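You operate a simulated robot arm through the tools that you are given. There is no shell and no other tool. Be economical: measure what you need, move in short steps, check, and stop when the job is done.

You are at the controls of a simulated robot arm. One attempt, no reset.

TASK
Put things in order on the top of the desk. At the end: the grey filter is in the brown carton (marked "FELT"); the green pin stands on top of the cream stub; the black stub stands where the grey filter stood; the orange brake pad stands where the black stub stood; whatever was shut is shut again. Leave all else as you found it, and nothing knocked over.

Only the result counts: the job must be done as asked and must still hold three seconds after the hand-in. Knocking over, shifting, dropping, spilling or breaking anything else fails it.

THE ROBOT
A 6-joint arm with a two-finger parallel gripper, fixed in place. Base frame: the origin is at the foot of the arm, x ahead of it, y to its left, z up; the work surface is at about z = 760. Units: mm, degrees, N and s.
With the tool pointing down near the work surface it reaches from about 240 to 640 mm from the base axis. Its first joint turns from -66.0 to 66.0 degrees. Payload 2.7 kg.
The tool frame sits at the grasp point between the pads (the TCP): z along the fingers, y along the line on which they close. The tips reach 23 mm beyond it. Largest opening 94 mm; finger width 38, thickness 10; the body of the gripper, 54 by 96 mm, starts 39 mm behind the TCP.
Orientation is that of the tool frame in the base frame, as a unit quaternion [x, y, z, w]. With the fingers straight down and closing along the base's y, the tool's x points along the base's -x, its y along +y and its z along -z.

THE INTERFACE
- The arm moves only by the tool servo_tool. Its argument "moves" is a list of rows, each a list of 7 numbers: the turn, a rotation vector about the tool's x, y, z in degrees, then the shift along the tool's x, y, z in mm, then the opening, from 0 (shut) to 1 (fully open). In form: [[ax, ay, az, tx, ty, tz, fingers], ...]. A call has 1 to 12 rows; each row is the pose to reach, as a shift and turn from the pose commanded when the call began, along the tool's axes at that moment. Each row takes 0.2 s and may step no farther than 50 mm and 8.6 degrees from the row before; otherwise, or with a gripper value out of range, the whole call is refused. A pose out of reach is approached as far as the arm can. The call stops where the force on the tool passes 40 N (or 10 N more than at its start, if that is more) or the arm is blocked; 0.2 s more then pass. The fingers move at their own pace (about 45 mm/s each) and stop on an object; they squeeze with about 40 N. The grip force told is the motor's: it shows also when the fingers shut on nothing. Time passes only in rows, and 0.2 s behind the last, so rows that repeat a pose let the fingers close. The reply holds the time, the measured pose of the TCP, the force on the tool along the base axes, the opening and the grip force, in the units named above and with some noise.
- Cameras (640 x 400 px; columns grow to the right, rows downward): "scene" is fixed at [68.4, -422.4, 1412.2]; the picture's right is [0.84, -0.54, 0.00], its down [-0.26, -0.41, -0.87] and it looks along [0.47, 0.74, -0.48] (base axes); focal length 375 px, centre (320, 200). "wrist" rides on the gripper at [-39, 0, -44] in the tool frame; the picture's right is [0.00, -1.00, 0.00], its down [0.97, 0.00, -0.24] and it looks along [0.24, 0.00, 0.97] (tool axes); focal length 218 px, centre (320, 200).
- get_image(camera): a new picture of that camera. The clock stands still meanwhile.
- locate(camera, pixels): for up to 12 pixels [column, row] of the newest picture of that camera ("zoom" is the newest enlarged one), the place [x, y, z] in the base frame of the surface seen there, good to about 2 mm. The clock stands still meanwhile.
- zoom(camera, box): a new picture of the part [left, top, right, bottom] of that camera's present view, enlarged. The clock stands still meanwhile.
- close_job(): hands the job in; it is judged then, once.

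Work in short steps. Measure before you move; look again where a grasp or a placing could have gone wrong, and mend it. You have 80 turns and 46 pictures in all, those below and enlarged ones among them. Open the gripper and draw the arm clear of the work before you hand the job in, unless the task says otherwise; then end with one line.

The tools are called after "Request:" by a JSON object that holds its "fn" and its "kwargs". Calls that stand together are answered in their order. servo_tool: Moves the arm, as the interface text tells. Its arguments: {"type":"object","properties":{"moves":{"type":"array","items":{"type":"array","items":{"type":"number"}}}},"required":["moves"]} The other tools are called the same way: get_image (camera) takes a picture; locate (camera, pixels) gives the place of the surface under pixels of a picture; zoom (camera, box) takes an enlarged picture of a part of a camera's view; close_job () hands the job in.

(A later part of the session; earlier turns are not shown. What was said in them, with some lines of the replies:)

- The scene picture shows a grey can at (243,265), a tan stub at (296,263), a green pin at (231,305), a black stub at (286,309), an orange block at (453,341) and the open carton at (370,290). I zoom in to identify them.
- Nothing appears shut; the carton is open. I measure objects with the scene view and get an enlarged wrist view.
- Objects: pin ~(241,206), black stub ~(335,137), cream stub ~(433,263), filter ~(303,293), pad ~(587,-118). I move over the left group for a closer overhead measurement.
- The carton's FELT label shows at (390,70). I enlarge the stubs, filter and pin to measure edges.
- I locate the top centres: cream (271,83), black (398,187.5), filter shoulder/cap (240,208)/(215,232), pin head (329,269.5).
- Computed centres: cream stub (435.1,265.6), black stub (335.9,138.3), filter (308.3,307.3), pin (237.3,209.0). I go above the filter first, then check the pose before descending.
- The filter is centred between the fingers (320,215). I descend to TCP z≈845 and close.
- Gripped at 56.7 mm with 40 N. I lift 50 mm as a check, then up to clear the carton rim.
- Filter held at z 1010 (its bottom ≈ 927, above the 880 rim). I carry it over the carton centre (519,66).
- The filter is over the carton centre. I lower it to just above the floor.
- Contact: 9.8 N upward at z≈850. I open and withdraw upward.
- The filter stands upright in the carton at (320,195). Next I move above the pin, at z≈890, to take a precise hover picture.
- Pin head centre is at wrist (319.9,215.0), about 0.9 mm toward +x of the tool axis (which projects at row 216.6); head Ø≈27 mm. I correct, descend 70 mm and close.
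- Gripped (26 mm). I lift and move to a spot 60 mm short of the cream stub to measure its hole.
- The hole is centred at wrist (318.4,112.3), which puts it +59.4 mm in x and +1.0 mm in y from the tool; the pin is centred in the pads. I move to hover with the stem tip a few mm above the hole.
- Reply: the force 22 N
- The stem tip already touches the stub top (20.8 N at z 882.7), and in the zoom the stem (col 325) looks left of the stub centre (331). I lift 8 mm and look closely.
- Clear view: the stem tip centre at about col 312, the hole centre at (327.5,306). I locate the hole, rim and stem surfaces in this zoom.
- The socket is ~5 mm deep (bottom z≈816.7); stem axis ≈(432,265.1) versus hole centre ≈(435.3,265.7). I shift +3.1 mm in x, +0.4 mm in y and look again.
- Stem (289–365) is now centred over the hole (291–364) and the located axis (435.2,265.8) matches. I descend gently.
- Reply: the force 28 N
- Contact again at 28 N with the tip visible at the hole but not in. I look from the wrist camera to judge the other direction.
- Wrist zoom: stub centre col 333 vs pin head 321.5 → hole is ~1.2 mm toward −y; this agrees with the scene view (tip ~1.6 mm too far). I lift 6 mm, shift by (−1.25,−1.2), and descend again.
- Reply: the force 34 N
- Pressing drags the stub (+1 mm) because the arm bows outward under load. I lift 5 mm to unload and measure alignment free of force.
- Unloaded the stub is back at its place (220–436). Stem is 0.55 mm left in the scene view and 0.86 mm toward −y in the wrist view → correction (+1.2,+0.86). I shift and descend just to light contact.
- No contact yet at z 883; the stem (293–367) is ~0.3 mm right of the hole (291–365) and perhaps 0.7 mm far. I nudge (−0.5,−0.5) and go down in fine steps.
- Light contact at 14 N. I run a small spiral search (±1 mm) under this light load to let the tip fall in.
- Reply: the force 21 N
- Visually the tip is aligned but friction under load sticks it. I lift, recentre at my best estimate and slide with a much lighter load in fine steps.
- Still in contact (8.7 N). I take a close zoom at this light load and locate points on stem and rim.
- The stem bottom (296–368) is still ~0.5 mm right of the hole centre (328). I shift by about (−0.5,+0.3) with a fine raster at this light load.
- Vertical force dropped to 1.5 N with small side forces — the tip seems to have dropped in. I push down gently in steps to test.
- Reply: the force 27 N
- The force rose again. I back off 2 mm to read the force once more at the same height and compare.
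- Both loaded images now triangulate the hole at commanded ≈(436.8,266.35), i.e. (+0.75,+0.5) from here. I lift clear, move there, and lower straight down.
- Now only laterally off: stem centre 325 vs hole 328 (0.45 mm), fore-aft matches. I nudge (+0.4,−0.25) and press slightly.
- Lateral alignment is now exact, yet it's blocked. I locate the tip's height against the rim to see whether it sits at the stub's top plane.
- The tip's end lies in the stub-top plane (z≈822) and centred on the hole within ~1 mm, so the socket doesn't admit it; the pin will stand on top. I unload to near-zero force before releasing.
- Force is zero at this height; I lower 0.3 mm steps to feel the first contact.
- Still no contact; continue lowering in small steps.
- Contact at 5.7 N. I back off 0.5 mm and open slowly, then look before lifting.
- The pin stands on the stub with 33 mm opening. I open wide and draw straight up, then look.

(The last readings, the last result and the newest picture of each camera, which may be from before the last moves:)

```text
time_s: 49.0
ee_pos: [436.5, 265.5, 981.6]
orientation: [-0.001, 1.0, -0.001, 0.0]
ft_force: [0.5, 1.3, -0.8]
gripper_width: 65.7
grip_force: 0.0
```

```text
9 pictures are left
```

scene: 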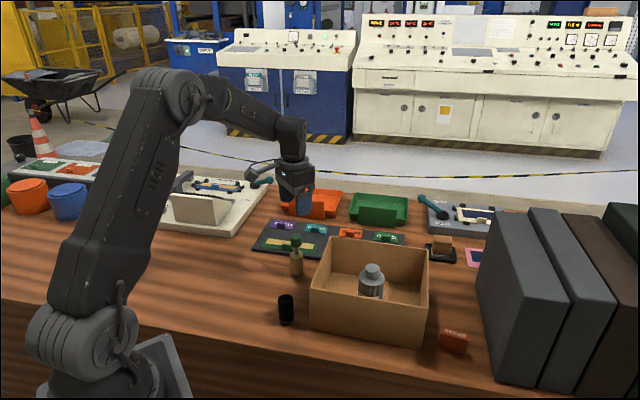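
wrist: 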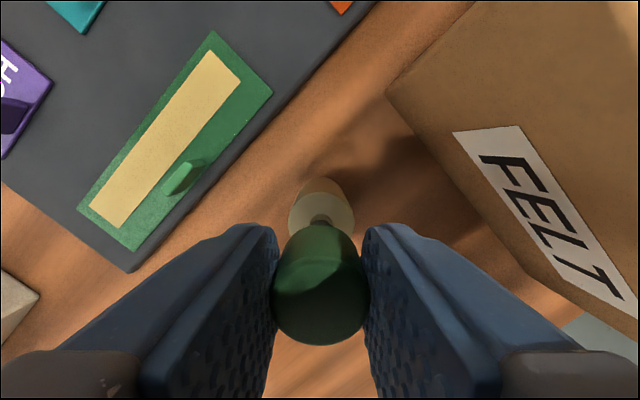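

The pin stands on the cream stub at (296,245), filter in carton. Next: black stub — I move above it, opening ~61 mm, stopping at z≈890.

Request:
{"fn": "servo_tool", "kwargs": {"moves": [[0, 0, 0, 20, -25, 0, 0.65], [0, 0, 0, 45, -57, 0, 0.65], [0, 0, 0, 70, -89, 0, 0.65], [0, 0, 0, 90, -114, 0, 0.65], [0, 0, 0, 100.5, -127.4, 20, 0.65], [0, 0, 0, 100.5, -127.4, 60, 0.65], [0, 0, 0, 100.5, -127.4, 91, 0.65], [0, 0, 0, 100.5, -127.4, 91, 0.65]]}}

Request:
{"fn": "get_image", "kwargs": {"camera": "wrist"}}

```text
time_s: 50.8
ee_pos: [336.9, 139.0, 890.2]
orientation: [0.0, 1.0, 0.0, 0.0]
ft_force: [-0.3, -0.3, 0.6]
gripper_width: 60.8
grip_force: 0.0
```

```text
8 pictures are left
```

wrist: 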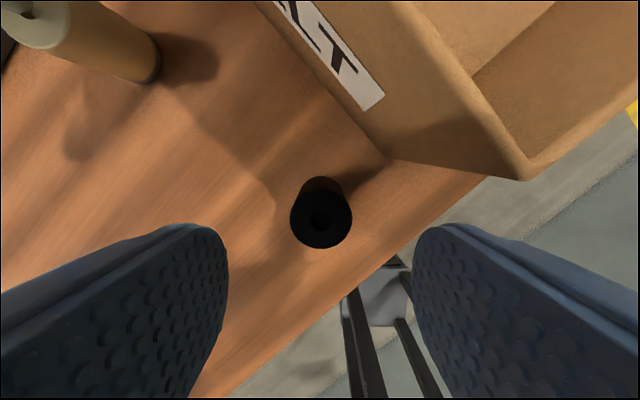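

Black stub centred at (321,218), on the tool axis. I descend 90 mm and close.

Request:
{"fn": "servo_tool", "kwargs": {"moves": [[0, 0, 0, 0, -0.5, 30, 0.65], [0, 0, 0, 0, -0.5, 60, 0.65], [0, 0, 0, 0, -0.5, 90, 0.65], [0, 0, 0, 0, -0.5, 90, 0.65], [0, 0, 0, 0, -0.5, 90, 0.45], [0, 0, 0, 0, -0.5, 90, 0.2], [0, 0, 0, 0, -0.5, 90, 0.2], [0, 0, 0, 0, -0.5, 90, 0.2], [0, 0, 0, 0, -0.5, 90, 0.2], [0, 0, 0, 0, -0.5, 60, 0.2], [0, 0, 0, 0, -0.5, 30, 0.2], [0, 0, 0, 0, -0.5, 30, 0.2]]}}

```text
time_s: 53.4
ee_pos: [336.9, 137.9, 861.3]
orientation: [0.0, 1.0, 0.0, 0.001]
ft_force: [-0.3, -0.8, -3.6]
gripper_width: 35.2
grip_force: 39.7
```

Gripped (35 mm). I carry it to the filter's old spot (≈310,307) and lower to just above the desk.

Request:
{"fn": "servo_tool", "kwargs": {"moves": [[0, 0, 0, 3, 22, -10, 0.2], [0, 0, 0, 9, 58, -10, 0.2], [0, 0, 0, 15, 94, -10, 0.2], [0, 0, 0, 21, 130, -10, 0.2], [0, 0, 0, 26, 160, -10, 0.2], [0, 0, 0, 27.1, 169.2, 0, 0.2], [0, 0, 0, 27.1, 169.2, 20, 0.2], [0, 0, 0, 27.1, 169.2, 45, 0.2], [0, 0, 0, 27.1, 169.2, 56, 0.2], [0, 0, 0, 27.1, 169.2, 58, 0.2], [0, 0, 0, 27.1, 169.2, 59, 0.2], [0, 0, 0, 27.1, 169.2, 59, 0.2]]}}

```text
time_s: 56.0
ee_pos: [310.1, 306.1, 802.4]
orientation: [0.0, 1.0, 0.0, 0.0]
ft_force: [0.1, 0.0, -3.4]
gripper_width: 35.1
grip_force: 40.1
```

No contact yet; I lower in half-millimetre steps for contact.

Request:
{"fn": "servo_tool", "kwargs": {"moves": [[0, 0, 0, 0, 0, 0.5, 0.2], [0, 0, 0, 0, 0, 1, 0.2], [0, 0, 0, 0, 0, 1.5, 0.2], [0, 0, 0, 0, 0, 1.5, 0.2]]}}

```text
time_s: 57.0
ee_pos: [308.7, 305.8, 801.7]
orientation: [-0.001, 1.0, 0.0, 0.001]
ft_force: [-0.8, 0.0, -0.6]
gripper_width: 35.2
grip_force: 39.7
```

The carried weight has gone (−3.6 → −0.6 N): it rests on the desk. I open and draw up.

Request:
{"fn": "servo_tool", "kwargs": {"moves": [[0, 0, 0, 0, 0, 0, 0.4], [0, 0, 0, 0, 0, 0, 0.5], [0, 0, 0, 0, 0, 0, 0.65], [0, 0, 0, 0, 0, 0, 0.65], [0, 0, 0, 0, 0, -20, 0.65], [0, 0, 0, 0, 0, -60, 0.65], [0, 0, 0, 0, 0, -100, 0.65], [0, 0, 0, 0, 0, -140, 0.65], [0, 0, 0, 0, 0, -180, 0.65], [0, 0, 0, 0, 0, -180, 0.65]]}}

Request:
{"fn": "get_image", "kwargs": {"camera": "wrist"}}

```text
time_s: 59.2
ee_pos: [310.1, 308.1, 980.6]
orientation: [0.0, 1.0, -0.001, 0.0]
ft_force: [-0.3, 0.5, -0.3]
gripper_width: 61.1
grip_force: 0.1
```

```text
7 pictures are left
```

wrist: 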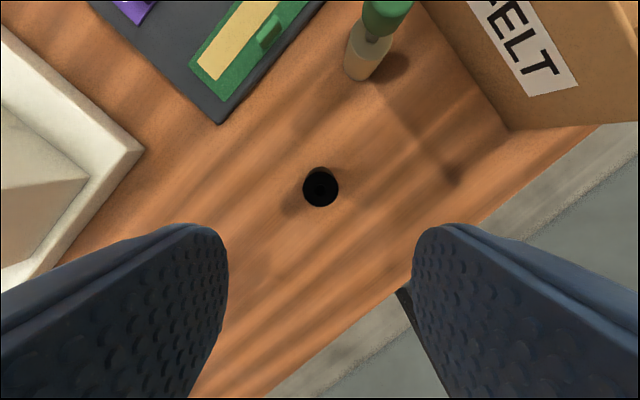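

Black stub stands at the filter's old place (320,187). I locate the pad's corners and the neighbouring binders in the scene picture before approaching.

Request:
{"fn": "locate", "kwargs": {"camera": "scene", "pixels": [[442, 331], [467, 335], [440, 346], [463, 353], [454, 333], [483, 240], [495, 395], [488, 210], [540, 294], [505, 240], [444, 328], [466, 331]]}}

Request:
{"fn": "zoom", "kwargs": {"camera": "scene", "box": [420, 310, 500, 370]}}

```text
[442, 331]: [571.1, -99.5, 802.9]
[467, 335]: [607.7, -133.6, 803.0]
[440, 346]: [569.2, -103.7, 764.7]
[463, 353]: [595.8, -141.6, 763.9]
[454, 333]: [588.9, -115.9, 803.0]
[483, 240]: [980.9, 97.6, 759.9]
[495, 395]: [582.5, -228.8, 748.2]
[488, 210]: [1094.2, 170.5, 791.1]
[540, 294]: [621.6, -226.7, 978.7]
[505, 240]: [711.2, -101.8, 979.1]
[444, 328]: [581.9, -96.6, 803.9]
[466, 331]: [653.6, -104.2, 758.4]
```

```text
6.67 times, centred on (460, 340) of scene
```

zoom: 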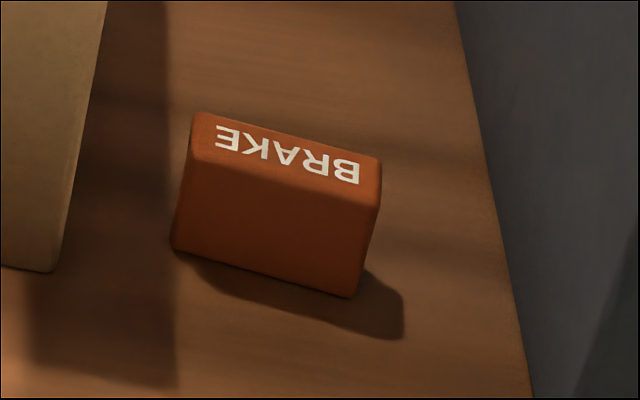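

Pad: 54×18×43 mm, centre ≈(591.9,−113.8), long side along (0.6,−0.8); binders are 90 mm away. I travel over at z≈980 while turning the tool 53.1° so it closes across the short side.

Request:
{"fn": "servo_tool", "kwargs": {"moves": [[0, 0, 4.43, -23.55, -35.1, -2, 0.65], [0, 0, 8.86, -47.1, -70.2, -2, 0.65], [0, 0, 13.28, -70.65, -105.3, -2, 0.65], [0, 0, 17.7, -94.2, -140.4, -2, 0.65], [0, 0, 22.1, -117.75, -175.5, -2, 0.65], [0, 0, 26.55, -141.3, -210.6, -2, 0.65], [0, 0, 31, -164.85, -245.7, -2, 0.65], [0, 0, 35.4, -188.4, -280.8, -2, 0.65], [0, 0, 39.8, -211.95, -315.9, -2, 0.65], [0, 0, 44.25, -235.5, -351, -2, 0.65], [0, 0, 48.7, -259.05, -386.1, -2, 0.65], [0, 0, 53.1, -282.6, -421.2, -2, 0.65]]}}

Request:
{"fn": "servo_tool", "kwargs": {"moves": [[0, 0, 0, 0, 0, 40, 0.65], [0, 0, 0, 0, 0, 82, 0.65], [0, 0, 0, 0, 0, 82, 0.65]]}}

Request:
{"fn": "get_image", "kwargs": {"camera": "wrist"}}

```text
time_s: 61.8
ee_pos: [594.6, -115.9, 983.6]
orientation: [0.448, 0.894, 0.0, 0.0]
ft_force: [-0.7, -0.6, 0.6]
gripper_width: 61.0
grip_force: 0.1
```

```text
time_s: 62.6
ee_pos: [591.8, -114.5, 902.1]
orientation: [0.446, 0.895, 0.0, -0.001]
ft_force: [1.1, -0.4, -0.1]
gripper_width: 61.1
grip_force: 0.1
```

```text
5 pictures are left
```

wrist: 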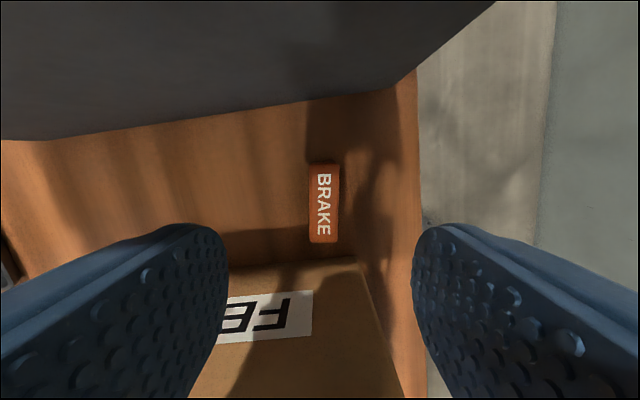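

Pad is at cols 309–340, rows 163–243: row fits, col is ~2.6 mm off to −tool y. I correct, descend to z≈794 and close.

Request:
{"fn": "servo_tool", "kwargs": {"moves": [[0, 0, 0, 0, -2.6, 30, 0.65], [0, 0, 0, 0, -2.6, 65, 0.65], [0, 0, 0, 0, -2.6, 95, 0.65], [0, 0, 0, 0, -2.6, 106, 0.65], [0, 0, 0, 0, -2.6, 106, 0.4], [0, 0, 0, 0, -2.6, 106, 0.05], [0, 0, 0, 0, -2.6, 106, 0.05], [0, 0, 0, 0, -2.6, 106, 0.05], [0, 0, 0, 0, -2.6, 106, 0.05], [0, 0, 0, 0, -2.6, 106, 0.05]]}}

```text
time_s: 64.8
ee_pos: [590.6, -116.6, 794.0]
orientation: [0.447, 0.894, 0.0, 0.001]
ft_force: [-0.4, -0.2, 0.2]
gripper_width: 19.7
grip_force: 39.9
```

Gripped (19.7 mm). I lift to z≈960 before crossing the carton.

Request:
{"fn": "servo_tool", "kwargs": {"moves": [[0, 0, 0, 0, 0, -20, 0.05], [0, 0, 0, 0, 0, -60, 0.05], [0, 0, 0, 0, 0, -100, 0.05], [0, 0, 0, 0, 0, -140, 0.05], [0, 0, 0, 0, 0, -166, 0.05], [0, 0, 0, 0, 0, -166, 0.05]]}}

Request:
{"fn": "servo_tool", "kwargs": {"moves": [[0, 0, 0, 20, -3, 0, 0.05], [0, 0, 0, 58, -8, 0, 0.05], [0, 0, 0, 97, -14, 0, 0.05], [0, 0, 0, 136, -19, 0, 0.05], [0, 0, 0, 175, -25, 0, 0.05], [0, 0, 0, 214, -30, 0, 0.05], [0, 0, 0, 253, -36, 0, 0.05], [0, 0, 0, 292, -41, 0, 0.05], [0, 0, 0, 330, -46, 0, 0.05], [0, 0, 0, 354.4, -49.8, 0, 0.05], [0, 0, 0, 354.4, -49.8, 0, 0.05], [0, 0, 0, 354.4, -49.8, 0, 0.05]]}}

Request:
{"fn": "get_image", "kwargs": {"camera": "wrist"}}

```text
time_s: 66.2
ee_pos: [590.4, -116.3, 962.0]
orientation: [0.448, 0.894, 0.0, 0.001]
ft_force: [-0.9, -0.5, -1.8]
gripper_width: 19.9
grip_force: 39.6
```

```text
time_s: 68.8
ee_pos: [337.7, 137.1, 960.4]
orientation: [0.446, 0.895, 0.0, 0.0]
ft_force: [0.1, -0.3, -1.5]
gripper_width: 19.7
grip_force: 40.0
```

```text
4 pictures are left
```

wrist: 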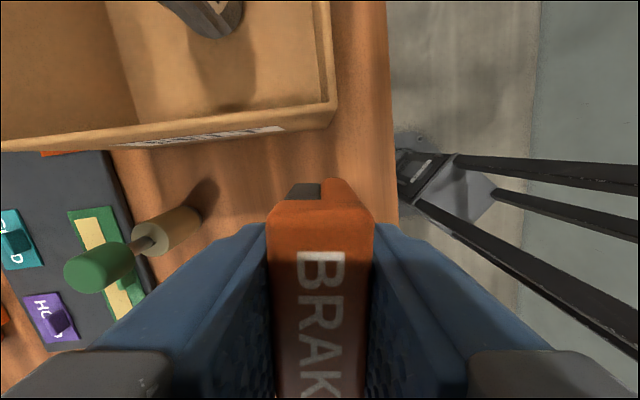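

The pad is held squarely over the black stub's old place. To keep the camera side clear of the carton corner I turn back 53.1° (the pose already proven safe here) and lower to above the desk.

Request:
{"fn": "servo_tool", "kwargs": {"moves": [[0, 0, -7.6, 0, 0, 0, 0.05], [0, 0, -15.2, 0, 0, 0, 0.05], [0, 0, -22.8, 0, 0, 0, 0.05], [0, 0, -30.4, 0, 0, 0, 0.05], [0, 0, -38, 0, 0, 0, 0.05], [0, 0, -45.6, 0, 0, 0, 0.05], [0, 0, -53.1, 0, 0, 0, 0.05], [0, 0, -53.1, 0, 0, 40, 0.05], [0, 0, -53.1, 0, 0, 80, 0.05], [0, 0, -53.1, 0, 0, 120, 0.05], [0, 0, -53.1, 0, 0, 150, 0.05], [0, 0, -53.1, 0, 0, 160, 0.05]]}}

Request:
{"fn": "get_image", "kwargs": {"camera": "wrist"}}

```text
time_s: 71.4
ee_pos: [338.2, 137.4, 801.0]
orientation: [0.0, 1.0, 0.0, 0.001]
ft_force: [-0.2, -0.5, -1.5]
gripper_width: 19.8
grip_force: 40.6
```

```text
3 pictures are left
```

wrist: 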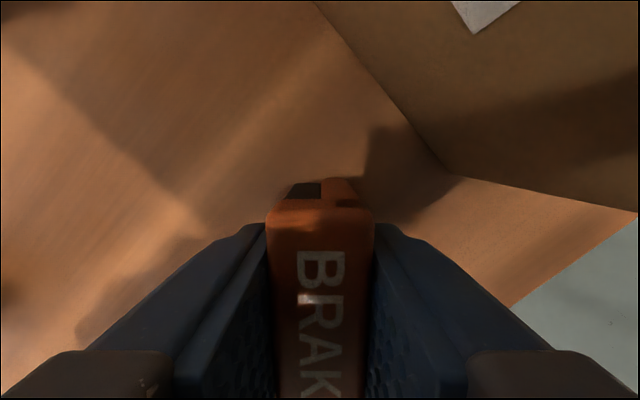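

Clear of the carton. I lower the last ~6 mm in small steps until it touches.

Request:
{"fn": "servo_tool", "kwargs": {"moves": [[0, 0, 0, 0, 0, 3, 0.05], [0, 0, 0, 0, 0, 4.5, 0.05], [0, 0, 0, 0, 0, 5.5, 0.05], [0, 0, 0, 0, 0, 6.2, 0.05], [0, 0, 0, 0, 0, 6.2, 0.05]]}}

```text
time_s: 72.6
ee_pos: [337.0, 138.4, 794.4]
orientation: [-0.001, 1.0, 0.0, 0.0]
ft_force: [-5.4, -3.1, 19.6]
gripper_width: 19.9
grip_force: 40.2
```

It is pressed at 19.6 N; I back off ~1.5 mm, check, before releasing.

Request:
{"fn": "servo_tool", "kwargs": {"moves": [[0, 0, 0, 0, 0, -1, 0.05], [0, 0, 0, 0, 0, -1.6, 0.05], [0, 0, 0, 0, 0, -1.6, 0.05]]}}

```text
time_s: 73.4
ee_pos: [337.9, 136.4, 794.9]
orientation: [0.0, 1.0, 0.0, 0.0]
ft_force: [-0.1, 0.8, -2.0]
gripper_width: 19.5
grip_force: 39.7
```

Now just hanging (−2 N); I lower 0.7 mm, open, and draw straight up.

Request:
{"fn": "servo_tool", "kwargs": {"moves": [[0, 0, 0, 0, 0, 0.4, 0.05], [0, 0, 0, 0, 0, 0.7, 0.05], [0, 0, 0, 0, 0, 0.7, 0.25], [0, 0, 0, 0, 0, 0.7, 0.4], [0, 0, 0, 0, 0, 0.7, 0.6], [0, 0, 0, 0, 0, 0.7, 0.6], [0, 0, 0, 0, 0, -20, 0.6], [0, 0, 0, 0, 0, -60, 0.6], [0, 0, 0, 0, 0, -100, 0.6], [0, 0, 0, 0, 0, -150, 0.6], [0, 0, 0, 0, 0, -200, 0.8], [0, 0, 0, 0, 0, -250, 1]]}}

Request:
{"fn": "get_image", "kwargs": {"camera": "scene"}}

Request:
{"fn": "zoom", "kwargs": {"camera": "scene", "box": [220, 220, 400, 340]}}

```text
time_s: 76.0
ee_pos: [337.2, 138.8, 1048.6]
orientation: [0.0, 1.0, 0.0, 0.0]
ft_force: [0.6, 0.0, -0.3]
gripper_width: 94.0
grip_force: 0.0
```

```text
2 pictures are left
```

scene: 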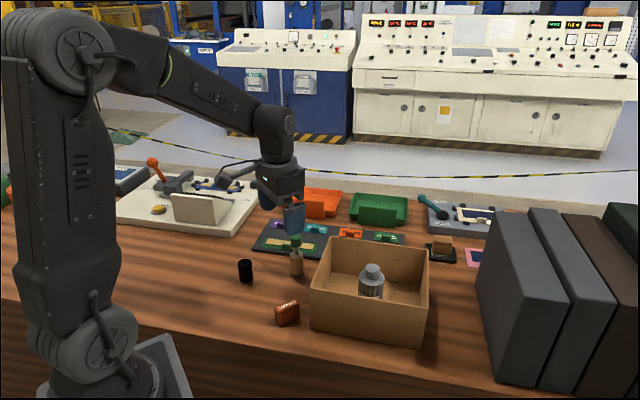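

```text
3.33 times, centred on (310, 280) of scene
```

zoom: 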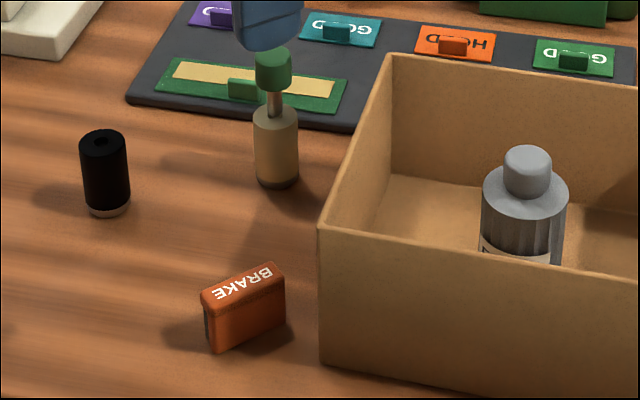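

All items are in their places and upright: filter in the carton, pin on the cream stub, black stub and pad in the new spots. The arm is clear with the gripper open, so I hand in.

Request:
{"fn": "close_job", "kwargs": {}}

```text
The job is handed in.
```

I've handed the job in with all four placements made. The grey filter stands in the FELT carton, and the green pin stands upright on the cream stub's top face; its stem would not go down into the stub's hole. The black stub stands where the filter was, and the orange brake pad stands where the black stub was, turned about 53° from how it stood before. Nothing was shut to begin with, and the last picture shows nothing else moved or knocked over.
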